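You operate a simulated robot arm through the tools that you are given. There is no shell and no other tool. Be economical: measure what you need, move in short steps, check, and stop when the job is done.

The job below is to be done with a simulated robot arm. You get a single attempt, and the scene is never put back.

## Task
Vacuum up the biscuit crumbs and dock the hand vacuum.
Fine: leave it switched off.

Only the result counts: the job must be done as asked and must still hold three seconds after the hand-in. Knocking over, shifting, dropping, spilling or breaking anything else fails it.

## Robot
A 7-joint arm with a fingered hand on a trunk, on a base that drives. Base frame: it is fixed to the floor where the robot stands at the start and does not move with it; the origin is under the middle of the robot, x ahead of it, y to its left, z up. Lengths are in cm, angles in degrees, forces in N, time in s.
Its first joint turns from -166.0 to 166.0 degrees. Places, roughly: bed of the vacuum dock [70, 10, 80]; biscuit crumbs [40, 50, 80]; vacuum button [80, 0, 90]. Payload 4 kg.
The tool frame sits at the grasp point between the pads (the TCP): z along the fingers, y along the line on which they close. The tips reach 3 cm beyond it. The gripper opens to 10.4 cm. The gripper's body begins 3.5 cm behind the TCP. The gripper is a hand of 4 fingers: y runs from the thumb to the fingers, the wrist lies at [-1.5, -11.3, -19] in the tool frame, and closing takes about 1.5 s.
Orientation is told as [roll, pitch, yaw] about the base's x, y, z axes, in that order, counted from this pose: with the fingers straight down and the wrist toward the robot, the tool's x, y and z point along [0, 1, 0], [1, 0, 0] and [0, 0, -1] of the base frame.

## Interface
- The arm moves only by the tool servo_tool. Its argument "moves" is a list of rows, each a list of 2 entries, a list of its own where there are three numbers: the shift along the tool's x, y, z in cm, then the turn, a rotation vector about the tool's x, y, z in degrees. In form: [[[tx, ty, tz], [wx, wy, wz]], ...]. A call has 1 to 8 rows; each row is the pose to reach, as a shift and turn from the pose commanded when the call began, along the tool's axes at that moment. "jaw" is the opening, from 0 (shut) to 1 (fully open), set as the call begins (left out, the last holds). Each row takes 0.2 s and may step no farther than 5 cm and 8.6 degrees from the row before; otherwise, or with a gripper value out of range, the whole call is refused. Where a pose cannot be reached the arm comes as near as it can. A force on the tool above 40 N (or 10 N above the force at the start of the call, whichever is more), or a blocked arm, ends the call early, and 0.2 s more pass. The fingers move at their own pace (about 15.3 cm/s each) and stop on an object; they squeeze with about 34 N. The grip force told is the motor's: it shows also when the fingers shut on nothing. Time passes only in rows, and 0.2 s behind the last, so rows that repeat a pose let the fingers close. It gives the time, the measured TCP pose, the force on the tool (base axes), the opening and the grip force at its end, in the units of the frame above (readings bear some noise), with the torque about the TCP (base axes, N m) and any sound that the robot's microphone picked up.
- Cameras (640 x 400 px; columns grow to the right, rows downward): "scene" is now at [30.64, 24.37, 120.97]; the picture's right is [0.54, -0.84, -0.00], its down [-0.63, -0.40, -0.66] and it looks along [0.56, 0.36, -0.75] (base axes); focal length 214 px, centre (320, 200). "wrist" rides on the gripper at [6.1, -9.2, -13] in the tool frame; the picture's right is [-0.81, 0.28, -0.52], its down [-0.53, -0.71, 0.46] and it looks along [-0.24, 0.64, 0.72] (tool axes); focal length 275 px, centre (320, 200). There is no depth. A picture from a camera that has moved, and an enlarged one, comes with that camera's place and axes in the base frame and with its lens.
- camera(camera): a new picture of that camera. No time passes.
- steer(legs): drives the robot by 1 to 6 legs, each [ahead, left, turn to the left] in cm, cm and degrees, along the robot's own axes; the way and the turn of a leg run together, so that a leg with both is an arc; at most 150 cm and 180 degrees a leg. The arm and the cameras ride along, it lands a little off, and it stops where it bumps. It gives what a move gives.
- finger_targets(index, middle, ring, thumb_bend, thumb_turn): sets how far each is bent, from 0 (flat) to 1 (curled in); at 0.3 the hand is open as for a grip, at 0.7 the pads meet at the TCP. One left out holds its place. A second passes; each finger stops where it meets its share of the squeeze, and holds until it gets a number again. A gripper value or a shape takes the hand back. It gives what a move gives, with no picture; readings hold the bend of each and the force on the fingers (four entries, about 0 where the hand has none), thumb and palm. thumb_turn goes from beside the hand (0) to across from the fingers (1), as for a grip.
- preshape(shape): the hand has 4 fingers and takes this shape, open, in about a second: jaw (thumb against the fingers, like two jaws); tri (thumb and two fingers); tip (a fingertip pinch); poke (one finger out to press); point (the index stretched); flat (the hand flat); cup (the hand cupped); fist (a fist). The gripper value then closes the fingers along that shape, each until it touches; the sizes above hold for jaw. It gives what a move gives, with no picture.
- head_to(pan, tilt): turns the head with the scene camera to pan (to the left, within 143 degrees either way) and tilt (down, from -29 to 69), counted from straight ahead of the robot. It gives what a move gives.
- inspect(camera, box): a new picture of the part [left, top, right, bottom] of that camera's present view, enlarged. No time passes.
- job_done(): hands the job in; it is judged then, once.

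Go step by step. Nothing tells you exact positions but the pictures and the camera data: compare them with the known pose of the tool, close in by small moves and look again before you grip or let go. The budget is 120 turns and 98 pictures, counting those below and the enlarged ones. Unless the task says otherwise, let go and move clear before handing in, and close with one line.

The tools are called after "Request:" as name(argument=value, ...) on one line, values as JSON. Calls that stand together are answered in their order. servo_tool: Moves the arm, as the interface text tells. Its arguments: {"type":"object","properties":{"moves":{"type":"array"},"jaw":{"type":"number"}},"required":["moves"]} The other tools are called the same way: preshape (shape) gives the hand a shape; finger_targets (index, middle, ring, thumb_bend, thumb_turn) moves the fingers one by one; steer (legs) drives the base; head_to (pan, tilt) turns the head that bears the scene camera; camera (camera) takes a picture; inspect (camera, box) takes an enlarged picture of a part of a camera's view; job_done () hands the job in.

At the start:

```text
t: 0.0
eef_pos: [73.48, 6.38, 118.84]
ee_rot: [0.1, 0.1, 0.0]
force: [-0.1, -0.1, -0.2]
wrist_torque: [0.01, 0.04, -0.02]
grip_width: 10.37
grasp_force: 0.0
shape: jaw
bend: [0.3, 0.3, 0.3, 0.3, 0.98]
finger forces: [0.0, 0.0, 0.1, 0.0, 0.0, 0.0]
robot x, y, heading: [0.24, 0.17, -0.3]
head pan, tilt: [32.7, 48.5]
```

scene: 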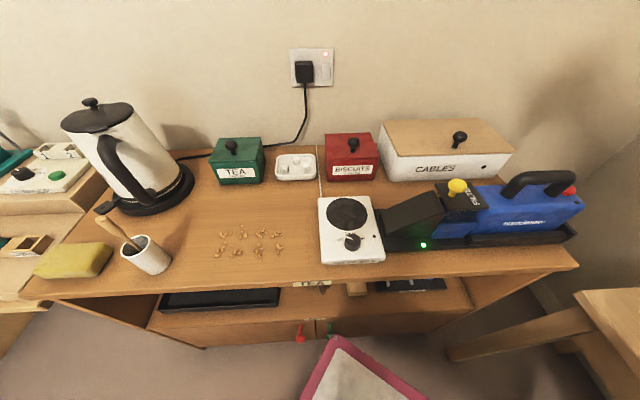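
wrist: 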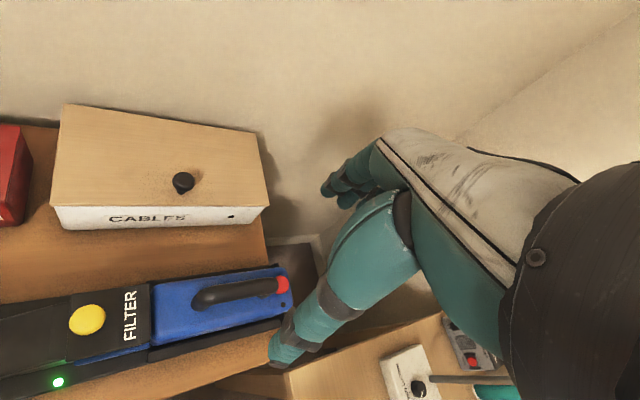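

The vacuum sits in its dock at the right, with the handle and a red button at the back end and a yellow filter catch farther forward. The crumbs are around [42, 50, 80]. I'll look closer first.

Request:
inspect(camera="scene", box=[370, 140, 610, 290])

Request:
inspect(camera="wrist", box=[0, 230, 320, 400])

Request:
inspect(camera="scene", box=[180, 200, 400, 338])

```text
2.67 times, centred on (490, 215) of scene
camera zoom: at [30.64, 24.37, 120.97], right [0.54, -0.84, 0.0], down [-0.63, -0.4, -0.66], along [0.56, 0.36, -0.75], focal length 572 px, centre (-133, 160)
```

zoom: 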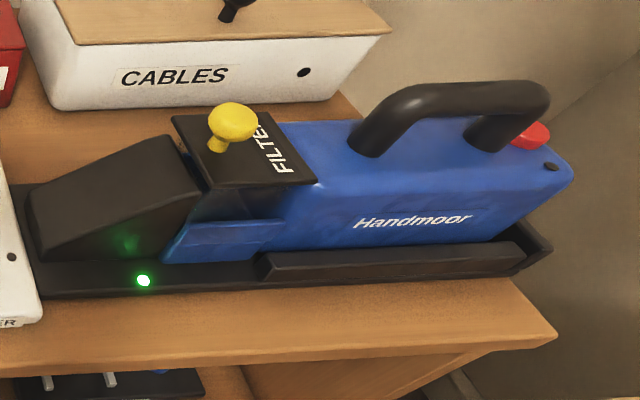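

```text
2.00 times, centred on (160, 315) of wrist
camera zoom: at [64.21, 12.42, 131.88], right [0.28, -0.81, 0.52], down [-0.71, -0.53, -0.46], along [0.64, -0.24, -0.72], focal length 551 px, centre (640, -30)
```

zoom: 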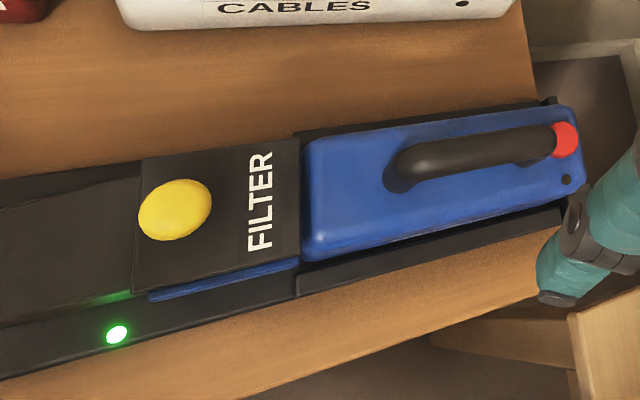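

```text
2.90 times, centred on (290, 269) of scene
camera zoom: at [30.64, 24.37, 120.97], right [0.54, -0.84, 0.0], down [-0.63, -0.4, -0.66], along [0.56, 0.36, -0.75], focal length 622 px, centre (407, 0)
```

zoom: 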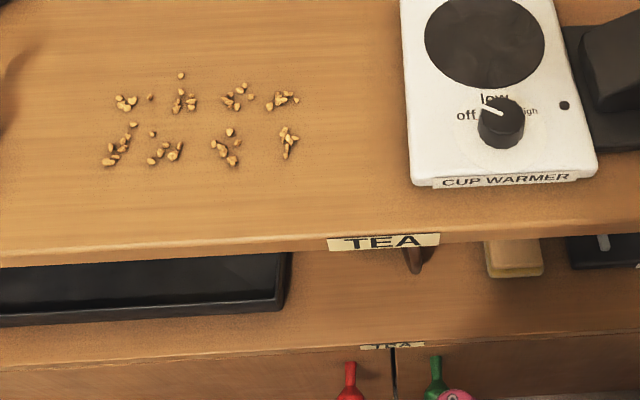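

Triangulated, the red button is near [81, -0.4, 91] and the handle bar runs from about [73, 9] toward the button at z≈96, with the vacuum axis about 52° to the right. The crumbs lie past the cup warmer, so I'll probably have to turn the vacuum or back up. I'll look round for floor space first.

Request:
head_to(pan=-40, tilt=45)

Request:
camera(camera="scene")

Request:
head_to(pan=100, tilt=45)

Request:
camera(camera="scene")

Request:
head_to(pan=-140, tilt=40)

Request:
camera(camera="scene")

Request:
head_to(pan=35, tilt=69)

Request:
camera(camera="scene")

```text
t: 1.4
eef_pos: [73.4, 6.4, 118.72]
ee_rot: [0.1, 0.0, 0.0]
force: [-0.6, -0.4, -0.2]
wrist_torque: [0.01, 0.0, 0.02]
grip_width: 10.35
grasp_force: 0.2
shape: jaw
bend: [0.3, 0.3, 0.3, 0.3, 0.98]
finger forces: [0.0, 0.0, 0.0, 0.0, 0.0, 0.0]
robot x, y, heading: [0.27, -0.13, -0.2]
head pan, tilt: [-40.0, 45.0]
```

```text
92 pictures are left
camera scene: at [30.27, 14.91, 121.45], right [-0.64, -0.77, 0.0], down [-0.54, 0.45, -0.71], along [0.54, -0.45, -0.71], focal length 214 px, centre (320, 200)
```

scene: 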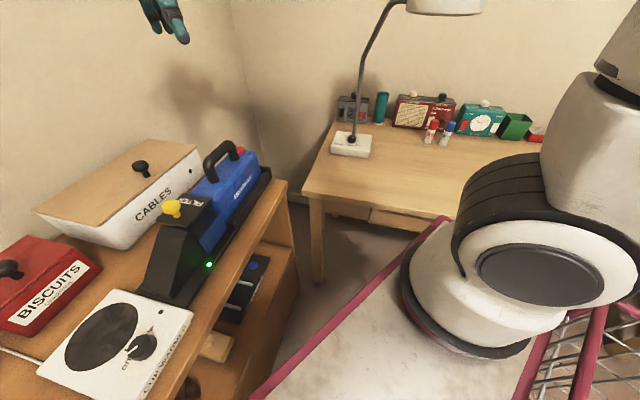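

```text
t: 3.7
eef_pos: [73.38, 6.32, 118.76]
ee_rot: [0.0, 0.0, 0.0]
force: [-0.2, -0.1, -0.3]
wrist_torque: [-0.01, 0.01, -0.04]
grip_width: 10.38
grasp_force: 0.1
shape: jaw
bend: [0.3, 0.3, 0.3, 0.3, 0.98]
finger forces: [0.0, 0.0, 0.0, 0.1, 0.1, 0.0]
robot x, y, heading: [0.03, 0.04, -0.1]
head pan, tilt: [100.0, 45.0]
```

```text
91 pictures are left
camera scene: at [22.63, 28.15, 121.45], right [0.98, 0.17, 0.0], down [0.12, -0.7, -0.71], along [-0.12, 0.7, -0.71], focal length 214 px, centre (320, 200)
```

scene: 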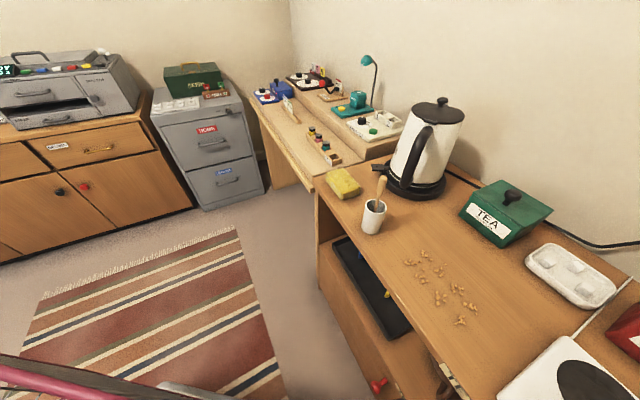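

```text
t: 7.1
eef_pos: [73.49, 6.32, 118.88]
ee_rot: [-0.1, 0.0, 0.0]
force: [-0.2, -0.3, 0.3]
wrist_torque: [0.01, 0.02, 0.05]
grip_width: 10.38
grasp_force: 0.1
shape: jaw
bend: [0.3, 0.3, 0.3, 0.3, 0.98]
finger forces: [0.0, 0.0, 0.0, 0.0, 0.1, 0.0]
robot x, y, heading: [-0.02, 0.04, -0.1]
head pan, tilt: [-140.0, 40.0]
```

```text
90 pictures are left
camera scene: at [17.53, 14.67, 122.18], right [-0.64, 0.77, 0.0], down [0.49, 0.41, -0.77], along [-0.59, -0.49, -0.64], focal length 214 px, centre (320, 200)
```

scene: 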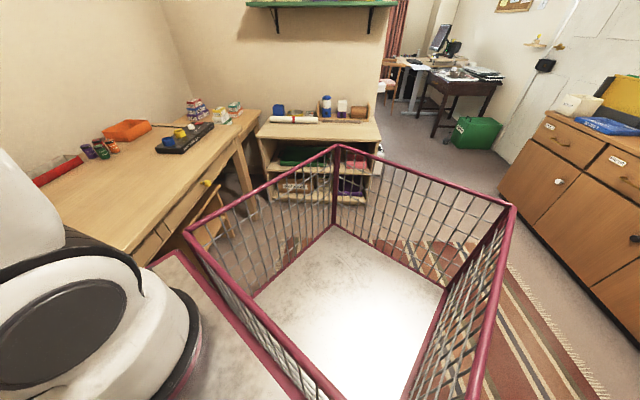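

```text
t: 9.7
eef_pos: [73.43, 6.34, 118.85]
ee_rot: [0.0, 0.0, 0.1]
force: [0.2, -0.4, -0.3]
wrist_torque: [-0.01, -0.02, 0.01]
grip_width: 10.38
grasp_force: 0.0
shape: jaw
bend: [0.3, 0.3, 0.3, 0.3, 0.98]
finger forces: [0.0, 0.0, 0.0, 0.0, 0.0, 0.0]
robot x, y, heading: [-0.11, 0.13, -0.2]
head pan, tilt: [35.0, 68.8]
```

```text
89 pictures are left
camera scene: at [28.62, 23.34, 118.57], right [0.57, -0.82, 0.0], down [-0.76, -0.53, -0.36], along [0.3, 0.21, -0.93], focal length 214 px, centre (320, 200)
```

scene: 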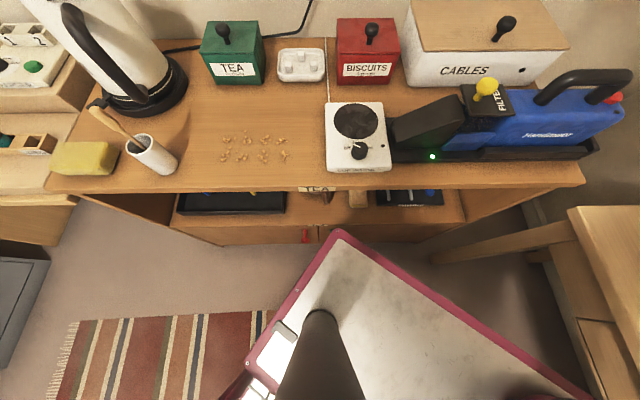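

There is open floor behind and to the left, and the base's front-left corner is close to the table. My first step is to switch the vacuum on by pressing the red button, so I'll shape the hand to poke and see where the fingertip is.

Request:
preshape(shape="poke")

Request:
camera(camera="wrist")

Request:
head_to(pan=0, tilt=35)

Request:
camera(camera="scene")

```text
t: 10.6
eef_pos: [73.27, 6.36, 118.78]
ee_rot: [0.0, 0.0, 0.0]
force: [0.9, 0.4, -0.1]
wrist_torque: [-0.02, 0.0, -0.02]
grip_width: 0.02
grasp_force: 0.0
shape: poke
bend: [0.7, 0.7, 0.99, 1.0, 1.0]
finger forces: [0.0, 0.1, 0.0, 0.0, 0.0, 0.1]
robot x, y, heading: [0.12, -0.06, 0.5]
head pan, tilt: [35.0, 68.8]
```

```text
88 pictures are left
camera wrist: at [64.22, 12.42, 131.88], right [0.28, -0.81, 0.52], down [-0.71, -0.53, -0.46], along [0.64, -0.24, -0.72], focal length 275 px, centre (320, 200)
```

wrist: 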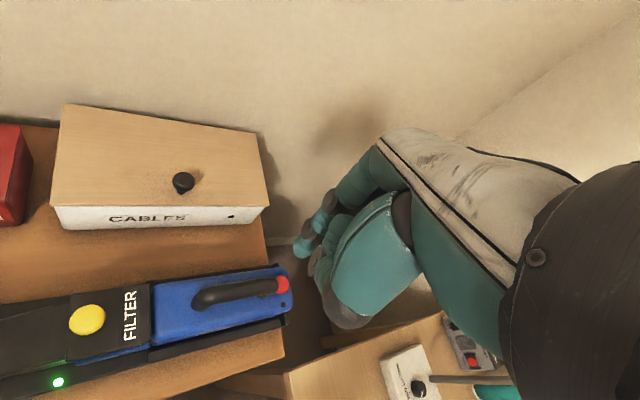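

```text
t: 11.6
eef_pos: [73.46, 6.19, 118.72]
ee_rot: [-0.1, 0.0, 0.0]
force: [1.0, -0.1, -0.5]
wrist_torque: [0.0, 0.02, 0.0]
grip_width: 0.0
grasp_force: 0.2
shape: poke
bend: [0.7, 0.7, 0.99, 1.0, 1.0]
finger forces: [0.1, 0.1, 0.1, 0.0, 0.0, 0.0]
robot x, y, heading: [-0.18, 0.24, -0.1]
head pan, tilt: [0.0, 35.0]
```

```text
87 pictures are left
camera scene: at [32.85, 20.14, 122.93], right [0.0, -1.0, 0.0], down [-0.57, 0.0, -0.82], along [0.82, 0.0, -0.57], focal length 214 px, centre (320, 200)
```

scene: 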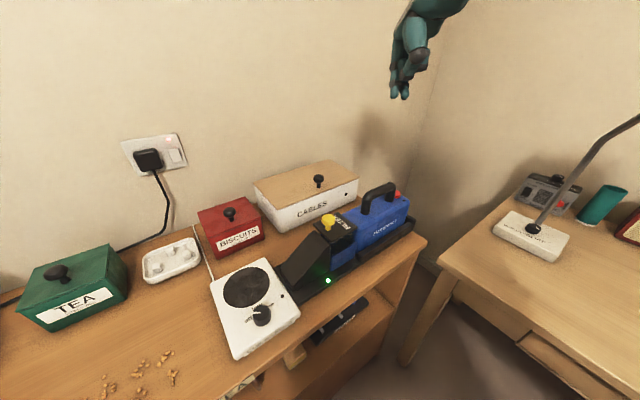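

Zooming in to locate the fingertip in both views.

Request:
inspect(camera="wrist", box=[240, 150, 400, 350])

Request:
inspect(camera="scene", box=[340, 0, 500, 100])

```text
2.00 times, centred on (320, 250) of wrist
camera zoom: at [64.22, 12.42, 131.87], right [0.28, -0.81, 0.52], down [-0.71, -0.53, -0.46], along [0.64, -0.24, -0.72], focal length 551 px, centre (320, 100)
```

zoom: 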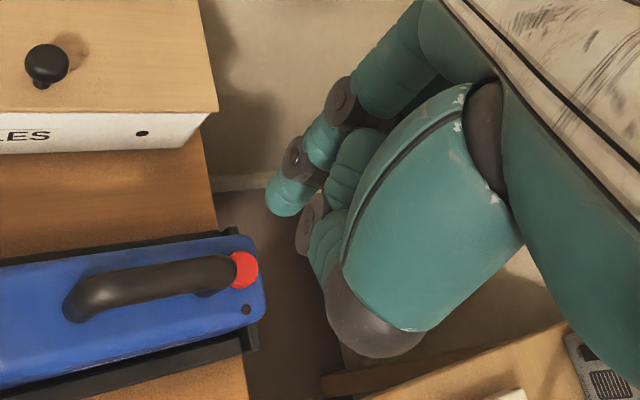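

```text
4.00 times, centred on (420, 50) of scene
camera zoom: at [32.85, 20.14, 122.93], right [0.0, -1.0, 0.0], down [-0.57, 0.0, -0.82], along [0.82, 0.0, -0.57], focal length 858 px, centre (-80, 800)
```

zoom: 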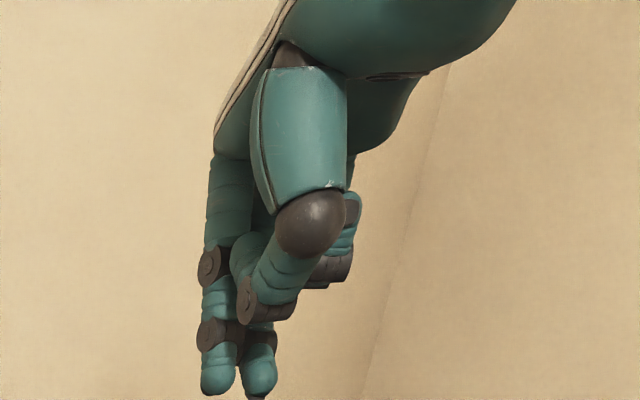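

Poke extends the index and middle together. I'll curl the middle so only the index sticks out, then turn the hand 38° and bring it over the button.

Request:
finger_targets(index=0.7, middle=1.0, ring=1.0, thumb_bend=1.0)

Request:
servo_tool(moves=[[[-1.2, 1.4, 2.5], [0, 0, -6.5]], [[-2.4, 2.8, 5], [0, 0, -13]], [[-3.5, 4.2, 7.5], [0, 0, -19]], [[-4.7, 5.6, 10], [0, 0, -25.5]], [[-5.8, 7, 12.5], [0, 0, -32]], [[-7, 8.3, 15], [0, 0, -38]], [[-7, 8.3, 15], [0, 0, -38]]])

Request:
head_to(pan=-10, tilt=35)

Request:
camera(camera="wrist")

Request:
camera(camera="scene")

```text
t: 12.6
eef_pos: [73.34, 6.23, 118.78]
ee_rot: [-0.1, -0.1, 0.0]
force: [0.7, 0.0, -0.5]
wrist_torque: [-0.02, -0.01, -0.01]
grip_width: 2.2
grasp_force: 0.0
shape: fingers
bend: [0.37, 1.0, 1.0, 1.0, 1.0]
finger forces: [0.1, 0.0, 0.0, 0.0, 0.0, 0.1]
robot x, y, heading: [0.21, -0.34, -0.1]
head pan, tilt: [0.0, 35.0]
```

```text
t: 14.2
eef_pos: [81.65, -0.69, 103.89]
ee_rot: [0.1, 0.1, 38.1]
force: [0.3, -0.1, -1.0]
wrist_torque: [-0.01, 0.01, -0.02]
grip_width: 2.15
grasp_force: 0.0
shape: fingers
bend: [0.37, 1.0, 1.0, 1.0, 1.0]
finger forces: [0.1, 0.0, 0.1, 0.0, 0.0, 0.2]
robot x, y, heading: [-0.57, 0.24, -0.1]
head pan, tilt: [0.0, 35.0]
```

```text
t: 14.9
eef_pos: [81.69, -0.7, 103.85]
ee_rot: [0.0, 0.0, 38.0]
force: [0.5, 0.6, 0.0]
wrist_torque: [-0.03, 0.0, 0.02]
grip_width: 2.11
grasp_force: 0.0
shape: fingers
bend: [0.38, 1.0, 1.0, 0.99, 1.0]
finger forces: [0.0, 0.0, 0.1, 0.0, 0.0, 0.1]
robot x, y, heading: [-0.29, -0.23, -0.2]
head pan, tilt: [-10.0, 35.0]
```

```text
84 pictures are left
camera wrist: at [70.6, -1.48, 116.95], right [0.72, -0.47, 0.52], down [-0.23, -0.86, -0.46], along [0.66, 0.2, -0.72], focal length 275 px, centre (320, 200)
```

wrist: 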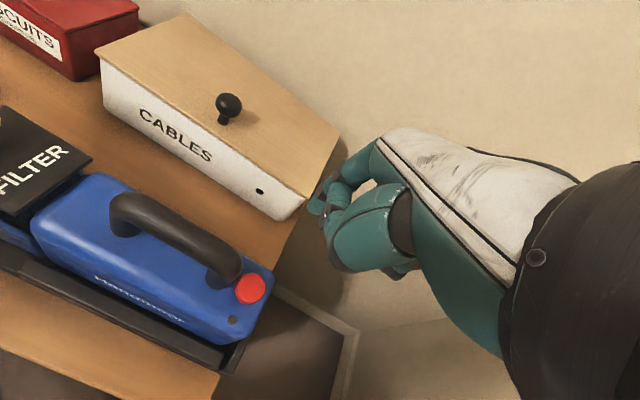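

```text
83 pictures are left
camera scene: at [32.72, 18.61, 122.93], right [-0.17, -0.98, 0.0], down [-0.56, 0.1, -0.82], along [0.81, -0.14, -0.57], focal length 214 px, centre (320, 200)
```

scene: 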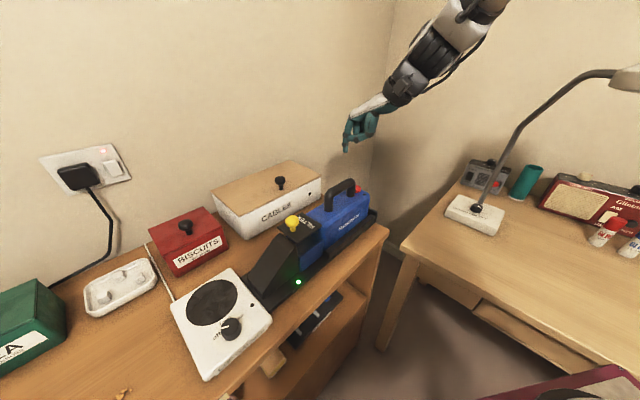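

Request:
inspect(camera="wrist", box=[220, 120, 460, 320])

Request:
inspect(camera="scene", box=[290, 90, 430, 240])

```text
2.00 times, centred on (340, 220) of wrist
camera zoom: at [70.6, -1.48, 116.95], right [0.72, -0.47, 0.52], down [-0.23, -0.86, -0.46], along [0.66, 0.2, -0.72], focal length 551 px, centre (280, 160)
```

zoom: 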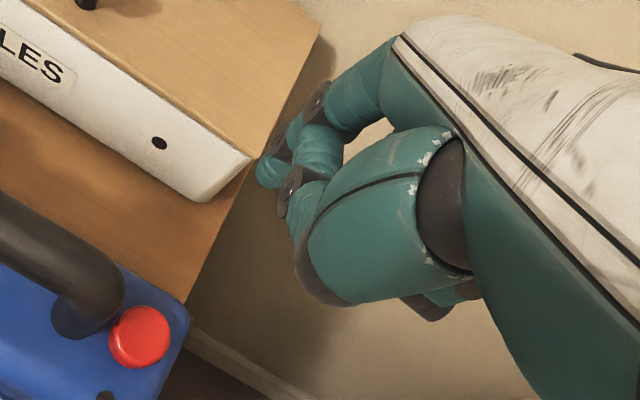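

```text
2.67 times, centred on (360, 165) of scene
camera zoom: at [32.72, 18.61, 122.93], right [-0.17, -0.98, 0.0], down [-0.56, 0.1, -0.82], along [0.81, -0.14, -0.57], focal length 572 px, centre (213, 293)
```

zoom: 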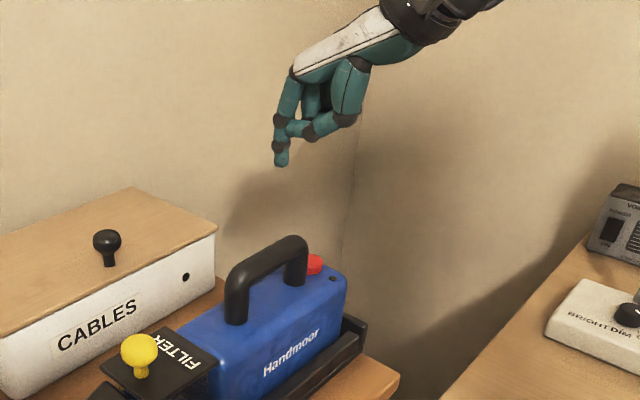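

The index tip sits about [83.8, 2.7, 101.4]. I'll move it above the red button and check.

Request:
servo_tool(moves=[[[-0.5, -2, 1.5], [0, 0, 0]], [[-1.1, -4.1, 3], [0, 0, 0]], [[-1.1, -4.1, 6.3], [0, 0, 0]], [[-1.1, -4.1, 6.3], [0, 0, 0]]])

Request:
inspect(camera="wrist", box=[220, 120, 460, 320])

Request:
inspect(camera="scene", box=[290, 120, 430, 240])

```text
t: 15.9
eef_pos: [78.96, -4.14, 97.3]
ee_rot: [0.0, 0.0, 38.1]
force: [0.3, 0.2, 0.0]
wrist_torque: [0.01, 0.01, -0.01]
grip_width: 2.12
grasp_force: 0.0
shape: fingers
bend: [0.38, 1.0, 1.0, 0.99, 1.0]
finger forces: [0.2, 0.0, 0.0, 0.0, 0.0, 0.1]
robot x, y, heading: [0.1, -0.3, -0.4]
head pan, tilt: [-10.0, 35.0]
```

```text
2.00 times, centred on (340, 220) of wrist
camera zoom: at [68.0, -5.07, 110.47], right [0.72, -0.47, 0.52], down [-0.23, -0.86, -0.46], along [0.66, 0.2, -0.72], focal length 551 px, centre (280, 160)
```

zoom: 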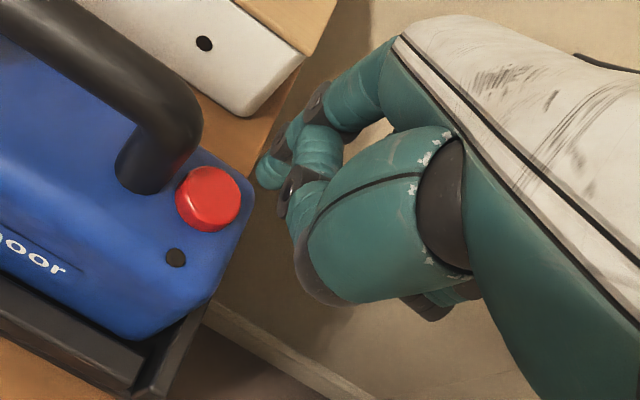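

```text
3.33 times, centred on (360, 180) of scene
camera zoom: at [32.71, 18.6, 122.93], right [-0.17, -0.98, 0.0], down [-0.56, 0.1, -0.82], along [0.81, -0.14, -0.57], focal length 715 px, centre (187, 267)
```

zoom: 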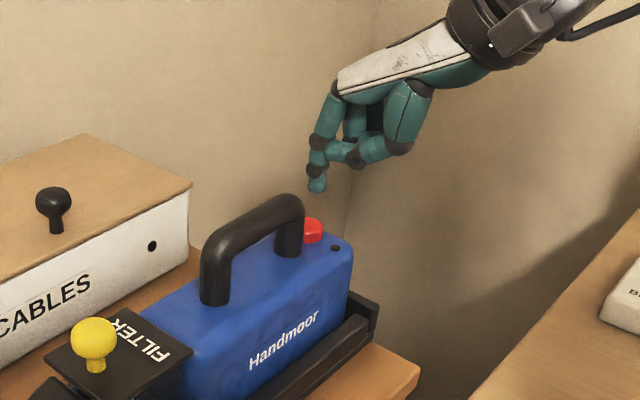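

The tip is about 3 cm above the button. Pressing down gently.

Request:
servo_tool(moves=[[[0.3, 0, 1.2], [0, 0, 0]], [[0.3, 0, 2.2], [0, 0, 0]], [[0.3, 0, 2.8], [0, 0, 0]], [[0.3, 0, 3.2], [0, 0, 0]]])

Request:
inspect(camera="scene", box=[290, 120, 430, 240])

Request:
inspect(camera="wrist", box=[220, 120, 460, 320])

```text
t: 16.9
eef_pos: [78.98, -3.83, 94.27]
ee_rot: [-0.1, 0.0, 38.0]
force: [-0.3, -0.1, 3.1]
wrist_torque: [0.15, -0.08, 0.04]
grip_width: 2.12
grasp_force: 1.1
shape: fingers
bend: [0.38, 1.0, 1.0, 0.99, 1.0]
finger forces: [2.9, 0.0, 0.1, 0.0, 0.0, 0.0]
robot x, y, heading: [-0.12, 0.01, 0.2]
head pan, tilt: [-10.0, 35.0]
heard: click
```

```text
3.33 times, centred on (360, 180) of scene
camera zoom: at [32.7, 18.61, 122.94], right [-0.17, -0.98, 0.0], down [-0.56, 0.1, -0.82], along [0.81, -0.14, -0.57], focal length 715 px, centre (187, 267)
```

zoom: 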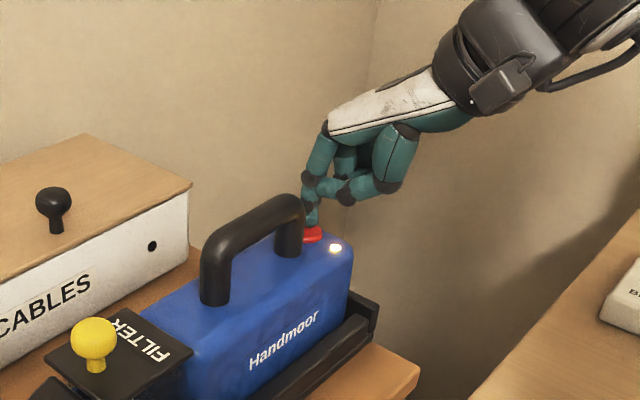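

```text
2.00 times, centred on (340, 220) of wrist
camera zoom: at [67.9, -4.68, 107.36], right [0.72, -0.47, 0.52], down [-0.23, -0.86, -0.46], along [0.66, 0.2, -0.72], focal length 551 px, centre (280, 160)
```

zoom: 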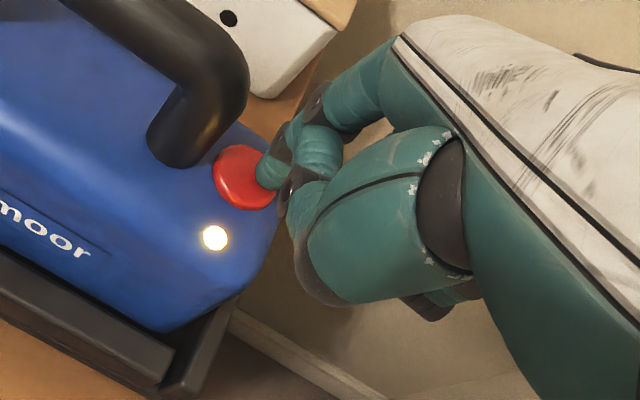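

Click heard and the indicator lit up. I'll retreat upwards, open the hand as a jaw, and confirm it stays on.

Request:
servo_tool(moves=[[[0, 0, -3], [0, 0, 0]], [[0, 0, -7], [0, 0, 0]], [[0, 0, -11], [0, 0, 0]]])

Request:
preshape(shape="jaw")

Request:
camera(camera="wrist")

Request:
inspect(camera="scene", box=[240, 90, 430, 310])

```text
t: 17.7
eef_pos: [79.03, -3.88, 105.3]
ee_rot: [0.0, 0.0, 37.9]
force: [-0.3, 1.0, 0.1]
wrist_torque: [0.01, 0.0, -0.04]
grip_width: 2.12
grasp_force: 0.2
shape: fingers
bend: [0.38, 1.0, 1.0, 0.99, 1.0]
finger forces: [0.0, 0.0, 0.0, 0.0, 0.1, 0.0]
robot x, y, heading: [0.25, 0.09, -0.0]
head pan, tilt: [-10.0, 35.0]
```

```text
t: 18.6
eef_pos: [78.97, -3.77, 105.29]
ee_rot: [0.0, 0.0, 38.0]
force: [-0.7, -0.1, 0.2]
wrist_torque: [0.01, 0.03, 0.01]
grip_width: 10.35
grasp_force: 0.1
shape: jaw
bend: [0.3, 0.3, 0.3, 0.3, 0.98]
finger forces: [0.0, 0.1, 0.1, 0.0, 0.0, 0.0]
robot x, y, heading: [-0.23, 0.13, 0.0]
head pan, tilt: [-10.0, 35.0]
```

```text
76 pictures are left
camera wrist: at [68.01, -4.62, 118.29], right [0.72, -0.47, 0.52], down [-0.23, -0.86, -0.46], along [0.66, 0.2, -0.72], focal length 275 px, centre (320, 200)
```

wrist: 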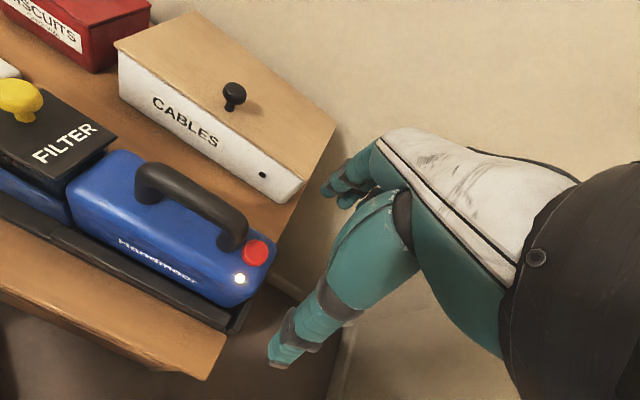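

```text
1.82 times, centred on (335, 200) of scene
camera zoom: at [32.71, 18.6, 122.93], right [-0.17, -0.98, 0.0], down [-0.56, 0.1, -0.82], along [0.81, -0.14, -0.57], focal length 390 px, centre (293, 200)
```

zoom: 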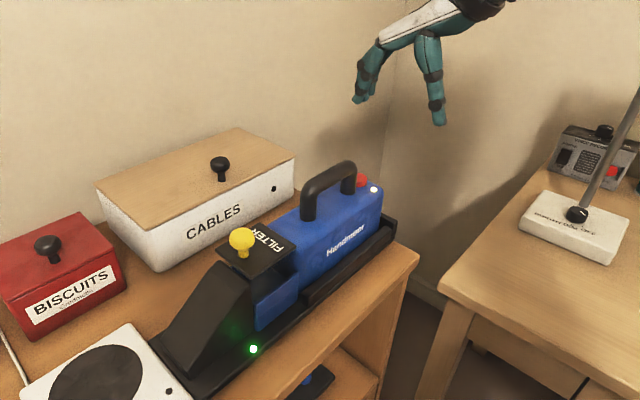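

The vacuum stays on. Now I'll move the open hand above the handle, around [75.3, 6.7].

Request:
servo_tool(moves=[[[3.5, 1.2, 0], [0, 0, 0]], [[7, 2.4, 0], [0, 0, 0]], [[10.5, 3.6, 1], [0, 0, 0]], [[10.5, 3.6, 4], [0, 0, 0]], [[10.5, 3.6, 4], [0, 0, 0]]], jaw=1)

Request:
camera(camera="wrist")

Request:
inspect(camera="scene", box=[260, 100, 420, 280])

```text
t: 19.8
eef_pos: [75.14, 6.7, 101.07]
ee_rot: [0.0, 0.0, 38.0]
force: [0.2, 0.4, 0.4]
wrist_torque: [0.02, 0.01, -0.01]
grip_width: 10.33
grasp_force: 0.1
shape: jaw
bend: [0.3, 0.3, 0.3, 0.3, 0.98]
finger forces: [0.0, 0.0, 0.0, 0.1, 0.1, 0.0]
robot x, y, heading: [-0.49, -0.23, -0.1]
head pan, tilt: [-10.0, 35.0]
```

```text
74 pictures are left
camera wrist: at [64.18, 5.85, 114.2], right [0.72, -0.47, 0.52], down [-0.23, -0.86, -0.46], along [0.66, 0.2, -0.72], focal length 275 px, centre (320, 200)
```

wrist: 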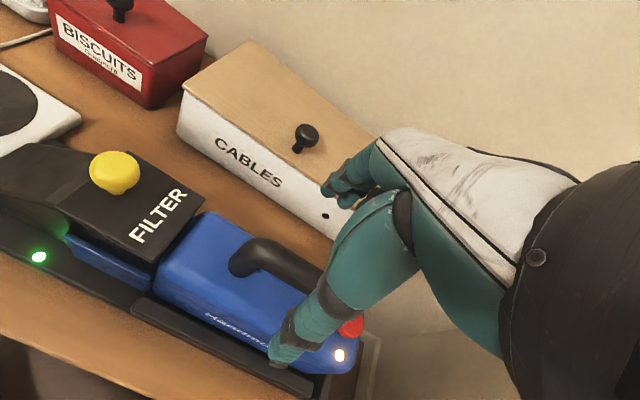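

```text
2.22 times, centred on (340, 190) of scene
camera zoom: at [32.71, 18.61, 122.93], right [-0.17, -0.98, 0.0], down [-0.56, 0.1, -0.82], along [0.81, -0.14, -0.57], focal length 477 px, centre (276, 222)
```

zoom: 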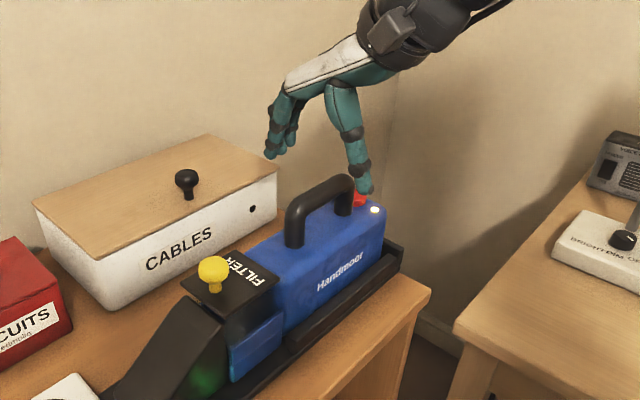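

Aligned across the handle. Lowering so that the bar sits between the pads, then looking before I close.

Request:
servo_tool(moves=[[[0, 0, 2.5], [0, 0, 0]], [[0, 0, 5], [0, 0, 0]], [[0, 0, 6.2], [0, 0, 0]], [[0, 0, 6.2], [0, 0, 0]]])

Request:
camera(camera="wrist")

Request:
inspect(camera="scene", box=[300, 120, 400, 240])

```text
t: 20.8
eef_pos: [75.17, 6.7, 95.11]
ee_rot: [0.0, 0.0, 38.0]
force: [1.1, -0.5, -0.1]
wrist_torque: [-0.01, -0.02, -0.01]
grip_width: 10.35
grasp_force: 0.0
shape: jaw
bend: [0.3, 0.3, 0.3, 0.3, 0.98]
finger forces: [0.1, 0.0, 0.0, 0.0, 0.0, 0.0]
robot x, y, heading: [0.12, -0.06, -0.2]
head pan, tilt: [-10.0, 35.0]
```

```text
72 pictures are left
camera wrist: at [64.22, 5.82, 108.11], right [0.72, -0.47, 0.52], down [-0.23, -0.86, -0.46], along [0.66, 0.21, -0.72], focal length 275 px, centre (320, 200)
```

wrist: 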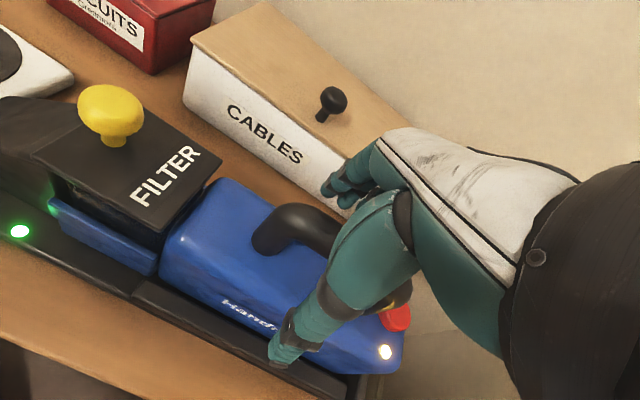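

```text
3.33 times, centred on (350, 180) of scene
camera zoom: at [32.71, 18.61, 122.93], right [-0.17, -0.98, 0.0], down [-0.56, 0.1, -0.82], along [0.81, -0.14, -0.57], focal length 715 px, centre (220, 267)
```

zoom: 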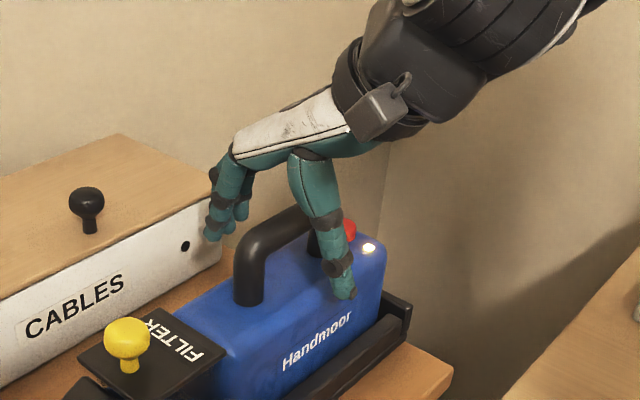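

The bar is between thumb and fingers. I'll shift a bit forward and close.

Request:
servo_tool(moves=[[[1.2, 0, 0], [0, 0, 0]], [[1.2, 0, 0], [0, 0, 0]]])

Request:
servo_tool(moves=[[[0, 0, 0], [0, 0, 0]], [[0, 0, 0], [0, 0, 0]], [[0, 0, 0], [0, 0, 0]], [[0, 0, 0], [0, 0, 0]], [[0, 0, 0], [0, 0, 0]], [[0, 0, 0], [0, 0, 0]], [[0, 0, 0], [0, 0, 0]], [[0, 0, 0], [0, 0, 0]]], jaw=0)

Request:
camera(camera="wrist")

Request:
inspect(camera="scene", box=[300, 120, 400, 240])

```text
t: 21.4
eef_pos: [74.69, 7.63, 94.97]
ee_rot: [0.0, 0.0, 38.0]
force: [-0.1, 0.0, -0.6]
wrist_torque: [0.03, -0.02, 0.0]
grip_width: 10.38
grasp_force: 0.1
shape: jaw
bend: [0.3, 0.3, 0.3, 0.3, 0.98]
finger forces: [0.0, 0.0, 0.0, 0.1, 0.0, 0.0]
robot x, y, heading: [-0.37, -0.12, -0.1]
head pan, tilt: [-10.0, 35.0]
```

```text
t: 23.2
eef_pos: [74.6, 7.52, 95.03]
ee_rot: [0.0, 0.0, 38.1]
force: [0.8, 1.3, -11.5]
wrist_torque: [-0.05, -0.22, 0.14]
grip_width: 0.85
grasp_force: 33.8
shape: jaw
bend: [0.74, 0.7, 0.7, 0.77, 1.0]
finger forces: [13.2, 7.1, 3.9, 0.0, 27.0, 0.0]
robot x, y, heading: [0.12, 0.12, 0.2]
head pan, tilt: [-10.0, 35.0]
```

```text
70 pictures are left
camera wrist: at [63.63, 6.76, 108.12], right [0.72, -0.47, 0.52], down [-0.23, -0.86, -0.46], along [0.66, 0.2, -0.72], focal length 275 px, centre (320, 200)
```

wrist: 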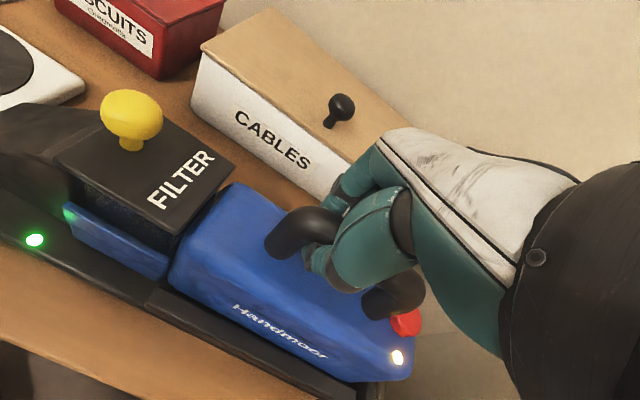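

```text
3.33 times, centred on (350, 180) of scene
camera zoom: at [32.75, 18.61, 122.92], right [-0.17, -0.98, 0.0], down [-0.57, 0.1, -0.82], along [0.81, -0.14, -0.57], focal length 715 px, centre (220, 267)
```

zoom: 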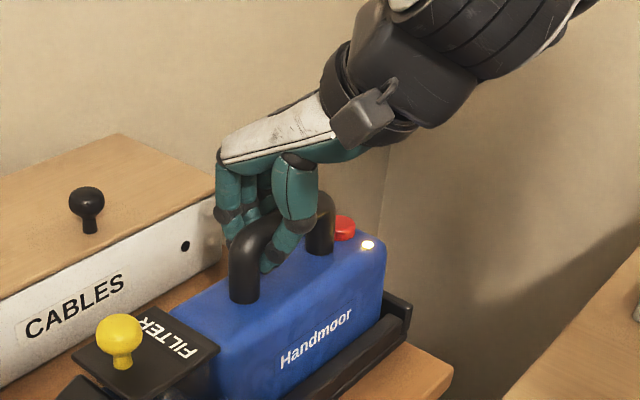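

The fingers have closed around and under the bar. Lifting straight up slowly.

Request:
servo_tool(moves=[[[0, 0, -0.5], [0, 0, 0]], [[0, 0, -1], [0, 0, 0]], [[0, 0, -2], [0, 0, 0]], [[0, 0, -3], [0, 0, 0]], [[0, 0, -3], [0, 0, 0]]])

Request:
camera(camera="wrist")

Request:
camera(camera="scene")

```text
t: 24.4
eef_pos: [74.57, 7.59, 97.91]
ee_rot: [0.1, 0.0, 38.0]
force: [0.5, -0.4, -9.8]
wrist_torque: [-0.21, -0.17, -0.04]
grip_width: 0.77
grasp_force: 33.9
shape: jaw
bend: [0.74, 0.7, 0.7, 0.78, 1.0]
finger forces: [19.3, 5.8, 0.8, 0.0, 24.9, 0.1]
robot x, y, heading: [-0.22, 0.23, 0.1]
head pan, tilt: [-10.0, 35.0]
```

```text
68 pictures are left
camera wrist: at [63.58, 6.67, 111.1], right [0.72, -0.47, 0.52], down [-0.23, -0.86, -0.46], along [0.66, 0.2, -0.72], focal length 275 px, centre (320, 200)
```

wrist: 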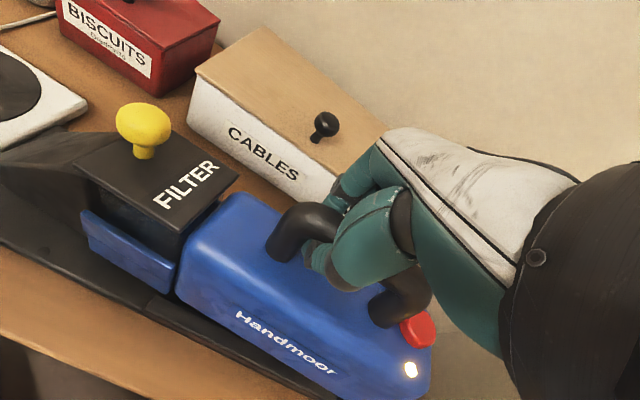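

```text
67 pictures are left
camera scene: at [32.74, 18.61, 122.92], right [-0.17, -0.98, 0.0], down [-0.57, 0.1, -0.82], along [0.81, -0.14, -0.57], focal length 214 px, centre (320, 200)
```

scene: 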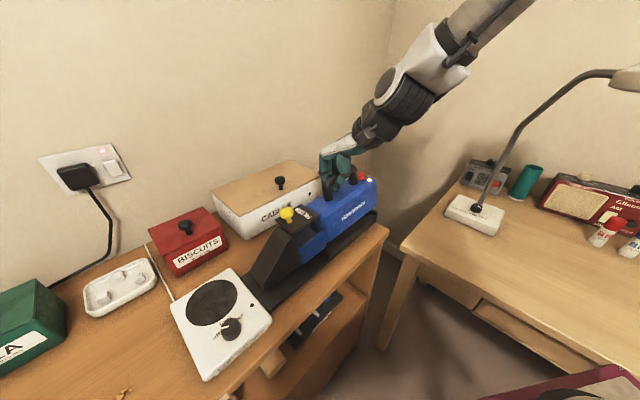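

Lifted cleanly, the dock light is off, and it weighs about 1 kg. The grip pose in the dock was TCP [74.6, 7.5, 95.0] at yaw 38. I'll raise it higher, then drive back and left so the nose can approach the crumbs from the front of the table.

Request:
servo_tool(moves=[[[0, 0, -3], [0, 0, 0]], [[0, 0, -6], [0, 0, 0]], [[0, 0, -9], [0, 0, 0]], [[0, 0, -11], [0, 0, 0]], [[0, 0, -11], [0, 0, 0]]])

Request:
steer(legs=[[-49, 0, 0]])

Request:
camera(camera="scene")

```text
t: 25.6
eef_pos: [74.51, 7.63, 108.95]
ee_rot: [0.0, 0.1, 38.0]
force: [-0.5, -0.9, -9.9]
wrist_torque: [-0.2, -0.15, 0.0]
grip_width: 0.78
grasp_force: 33.7
shape: jaw
bend: [0.74, 0.7, 0.7, 0.78, 1.0]
finger forces: [19.5, 5.7, 0.7, 0.0, 24.9, 0.0]
robot x, y, heading: [0.25, 0.1, -0.1]
head pan, tilt: [-10.0, 35.0]
```

```text
t: 28.6
eef_pos: [24.92, 7.14, 109.03]
ee_rot: [0.0, 0.0, 37.5]
force: [0.3, -1.0, -10.1]
wrist_torque: [-0.17, -0.17, 0.01]
grip_width: 0.75
grasp_force: 33.8
shape: jaw
bend: [0.74, 0.7, 0.7, 0.78, 1.0]
finger forces: [19.4, 5.6, 0.5, 0.0, 25.0, 0.0]
robot x, y, heading: [-49.78, 0.31, -0.5]
head pan, tilt: [-10.0, 35.0]
```

```text
66 pictures are left
camera scene: at [-16.82, 18.53, 122.92], right [-0.18, -0.98, 0.0], down [-0.56, 0.11, -0.82], along [0.8, -0.15, -0.57], focal length 214 px, centre (320, 200)
```

scene: 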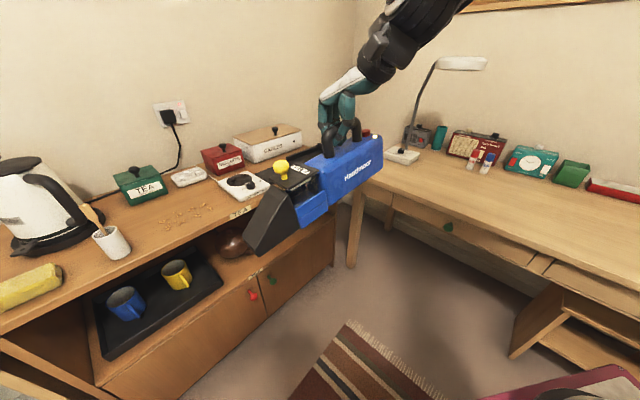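

Backed off cleanly. Driving left 30 cm, then turning the vacuum's nose toward the wall.

Request:
steer(legs=[[0, 30, 0]])

Request:
servo_tool(moves=[[[0, 0, 0], [0, 0, 8]], [[0, 0, 0], [0, 0, 16]], [[0, 0, 0], [0, 0, 24]], [[0, 0, 0], [0, 0, 32]], [[0, 0, 0], [0, 0, 40]]])

Request:
servo_tool(moves=[[[0, 0, 0], [0, 0, 7]], [[0, 0, 0], [0, 0, 14]], [[0, 0, 0], [0, 0, 21]], [[0, 0, 0], [0, 0, 28]], [[0, 0, 0], [0, 0, 35]]])

Request:
head_to(pan=15, tilt=40)

Request:
camera(camera="scene")

Request:
camera(camera="wrist")

```text
t: 30.6
eef_pos: [25.13, 37.27, 108.89]
ee_rot: [0.0, 0.0, 37.4]
force: [0.3, -0.2, -10.1]
wrist_torque: [-0.15, -0.12, -0.02]
grip_width: 0.74
grasp_force: 34.4
shape: jaw
bend: [0.74, 0.7, 0.7, 0.78, 1.0]
finger forces: [18.9, 6.0, 0.5, 0.1, 24.9, 0.0]
robot x, y, heading: [-49.15, 30.55, -0.5]
head pan, tilt: [-10.0, 35.0]
```

```text
t: 31.8
eef_pos: [25.17, 37.1, 108.97]
ee_rot: [0.0, 0.0, -2.8]
force: [0.1, 0.2, -9.8]
wrist_torque: [-0.18, -0.06, -0.06]
grip_width: 0.76
grasp_force: 34.0
shape: jaw
bend: [0.74, 0.7, 0.7, 0.79, 1.0]
finger forces: [19.5, 5.9, 0.2, 0.1, 25.6, 0.0]
robot x, y, heading: [-49.71, 30.7, -0.4]
head pan, tilt: [-10.0, 35.0]
```

```text
t: 33.0
eef_pos: [25.2, 37.29, 108.94]
ee_rot: [-0.1, 0.0, -37.7]
force: [0.4, 0.7, -10.1]
wrist_torque: [-0.13, 0.07, -0.02]
grip_width: 0.78
grasp_force: 33.5
shape: jaw
bend: [0.74, 0.7, 0.7, 0.79, 1.0]
finger forces: [3.4, 6.0, 0.2, 0.1, 25.7, 0.0]
robot x, y, heading: [-49.43, 30.34, -0.7]
head pan, tilt: [-10.0, 35.0]
```

```text
t: 33.9
eef_pos: [25.27, 37.41, 109.0]
ee_rot: [0.0, 0.0, -37.6]
force: [-0.5, -0.2, -10.6]
wrist_torque: [-0.17, 0.11, 0.0]
grip_width: 0.79
grasp_force: 34.1
shape: jaw
bend: [0.74, 0.7, 0.7, 0.79, 1.0]
finger forces: [3.1, 6.2, 0.2, 0.0, 25.9, 0.1]
robot x, y, heading: [-49.54, 30.18, -0.6]
head pan, tilt: [15.0, 40.0]
```

```text
65 pictures are left
camera scene: at [-16.89, 52.55, 122.17], right [0.25, -0.97, 0.0], down [-0.62, -0.16, -0.77], along [0.74, 0.19, -0.64], focal length 214 px, centre (320, 200)
```

scene: 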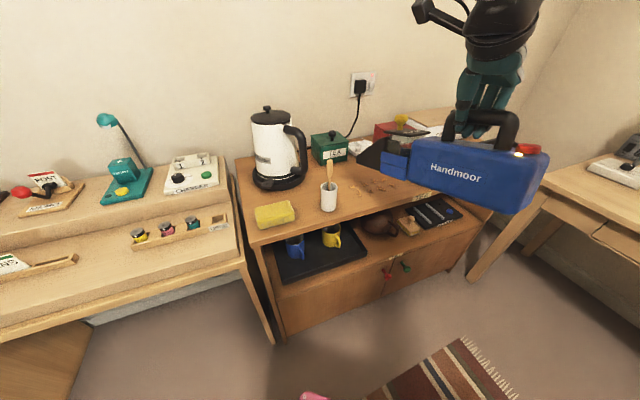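

```text
64 pictures are left
camera wrist: at [21.75, 47.8, 122.02], right [-0.28, -0.81, 0.52], down [-0.89, 0.01, -0.45], along [0.36, -0.59, -0.72], focal length 275 px, centre (320, 200)
```

wrist: 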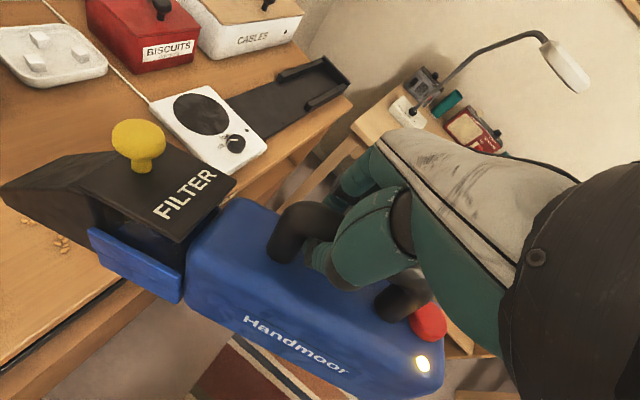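

Turned. I'll zoom on the nozzle to determine exactly where its tip is.

Request:
inspect(camera="scene", box=[330, 90, 560, 220])

Request:
inspect(camera="wrist", box=[0, 100, 240, 320])

```text
2.78 times, centred on (445, 155) of scene
camera zoom: at [-16.89, 52.55, 122.17], right [0.25, -0.97, 0.0], down [-0.62, -0.16, -0.77], along [0.74, 0.19, -0.64], focal length 597 px, centre (-28, 325)
```

zoom: 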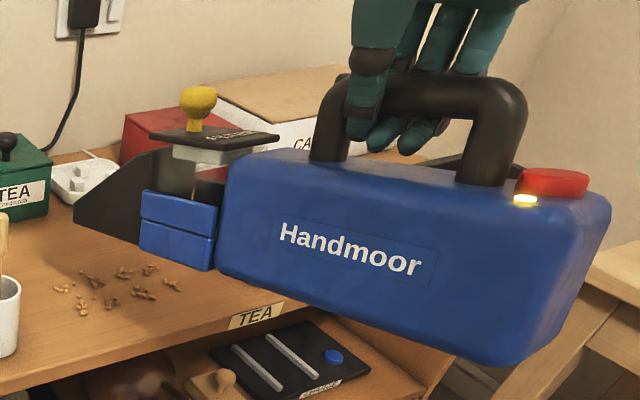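

```text
1.82 times, centred on (120, 210) of wrist
camera zoom: at [21.75, 47.8, 122.02], right [-0.28, -0.81, 0.52], down [-0.89, 0.01, -0.45], along [0.36, -0.59, -0.72], focal length 500 px, centre (684, 182)
```

zoom: 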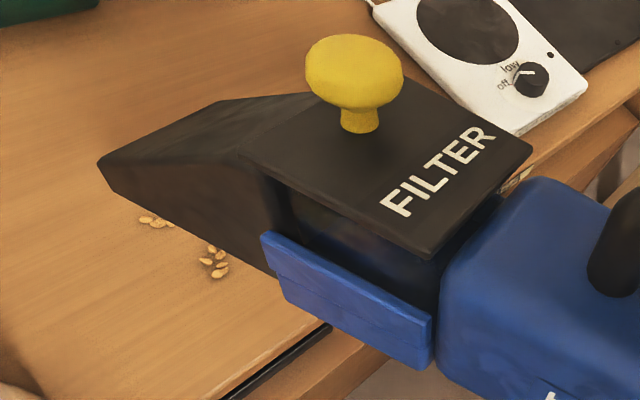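

The vacuum hangs about 12° nose-down, with the nozzle's lower lip at about tool [21.5, 0.8, 17.4] from the TCP. I'll bring the nozzle over the left column of crumbs, about 4 cm above the table.

Request:
servo_tool(moves=[[[-1, -0.8, 2], [0, 0, 0]], [[-1.6, -1.4, 4.5], [0, 0, 0]], [[-1.6, -1.4, 7.6], [0, 0, 0]], [[-1.6, -1.4, 7.6], [0, 0, 0]]])

Request:
inspect(camera="scene", box=[310, 120, 550, 270])

Request:
inspect(camera="wrist", box=[0, 100, 240, 320])

```text
t: 34.9
eef_pos: [23.27, 36.9, 101.55]
ee_rot: [0.0, 0.0, -37.6]
force: [-0.3, -0.9, -9.2]
wrist_torque: [-0.14, 0.1, 0.0]
grip_width: 0.75
grasp_force: 33.9
shape: jaw
bend: [0.74, 0.7, 0.7, 0.79, 1.0]
finger forces: [3.2, 5.8, 0.2, 0.1, 25.3, 0.1]
robot x, y, heading: [-49.22, 30.67, -0.7]
head pan, tilt: [15.0, 40.0]
```

```text
2.67 times, centred on (430, 195) of scene
camera zoom: at [-16.89, 52.55, 122.17], right [0.25, -0.97, 0.0], down [-0.62, -0.16, -0.77], along [0.74, 0.19, -0.64], focal length 572 px, centre (27, 213)
```

zoom: 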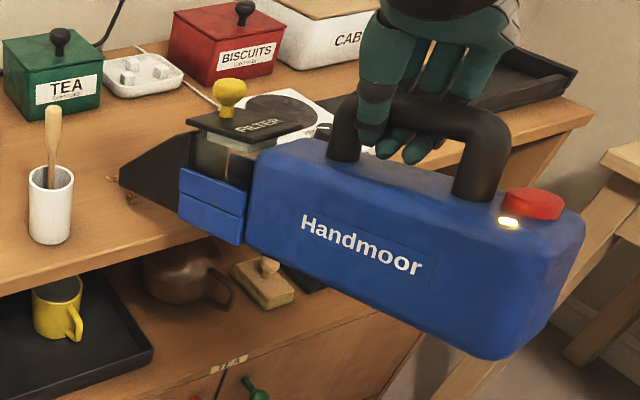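

```text
1.82 times, centred on (120, 210) of wrist
camera zoom: at [19.64, 47.34, 114.62], right [-0.28, -0.81, 0.52], down [-0.89, 0.01, -0.45], along [0.36, -0.59, -0.72], focal length 500 px, centre (684, 182)
```

zoom: 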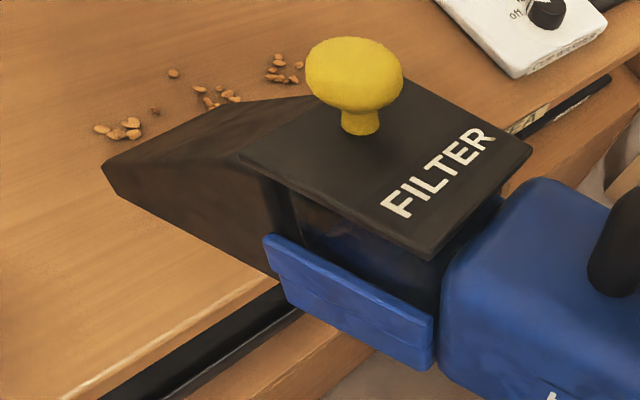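

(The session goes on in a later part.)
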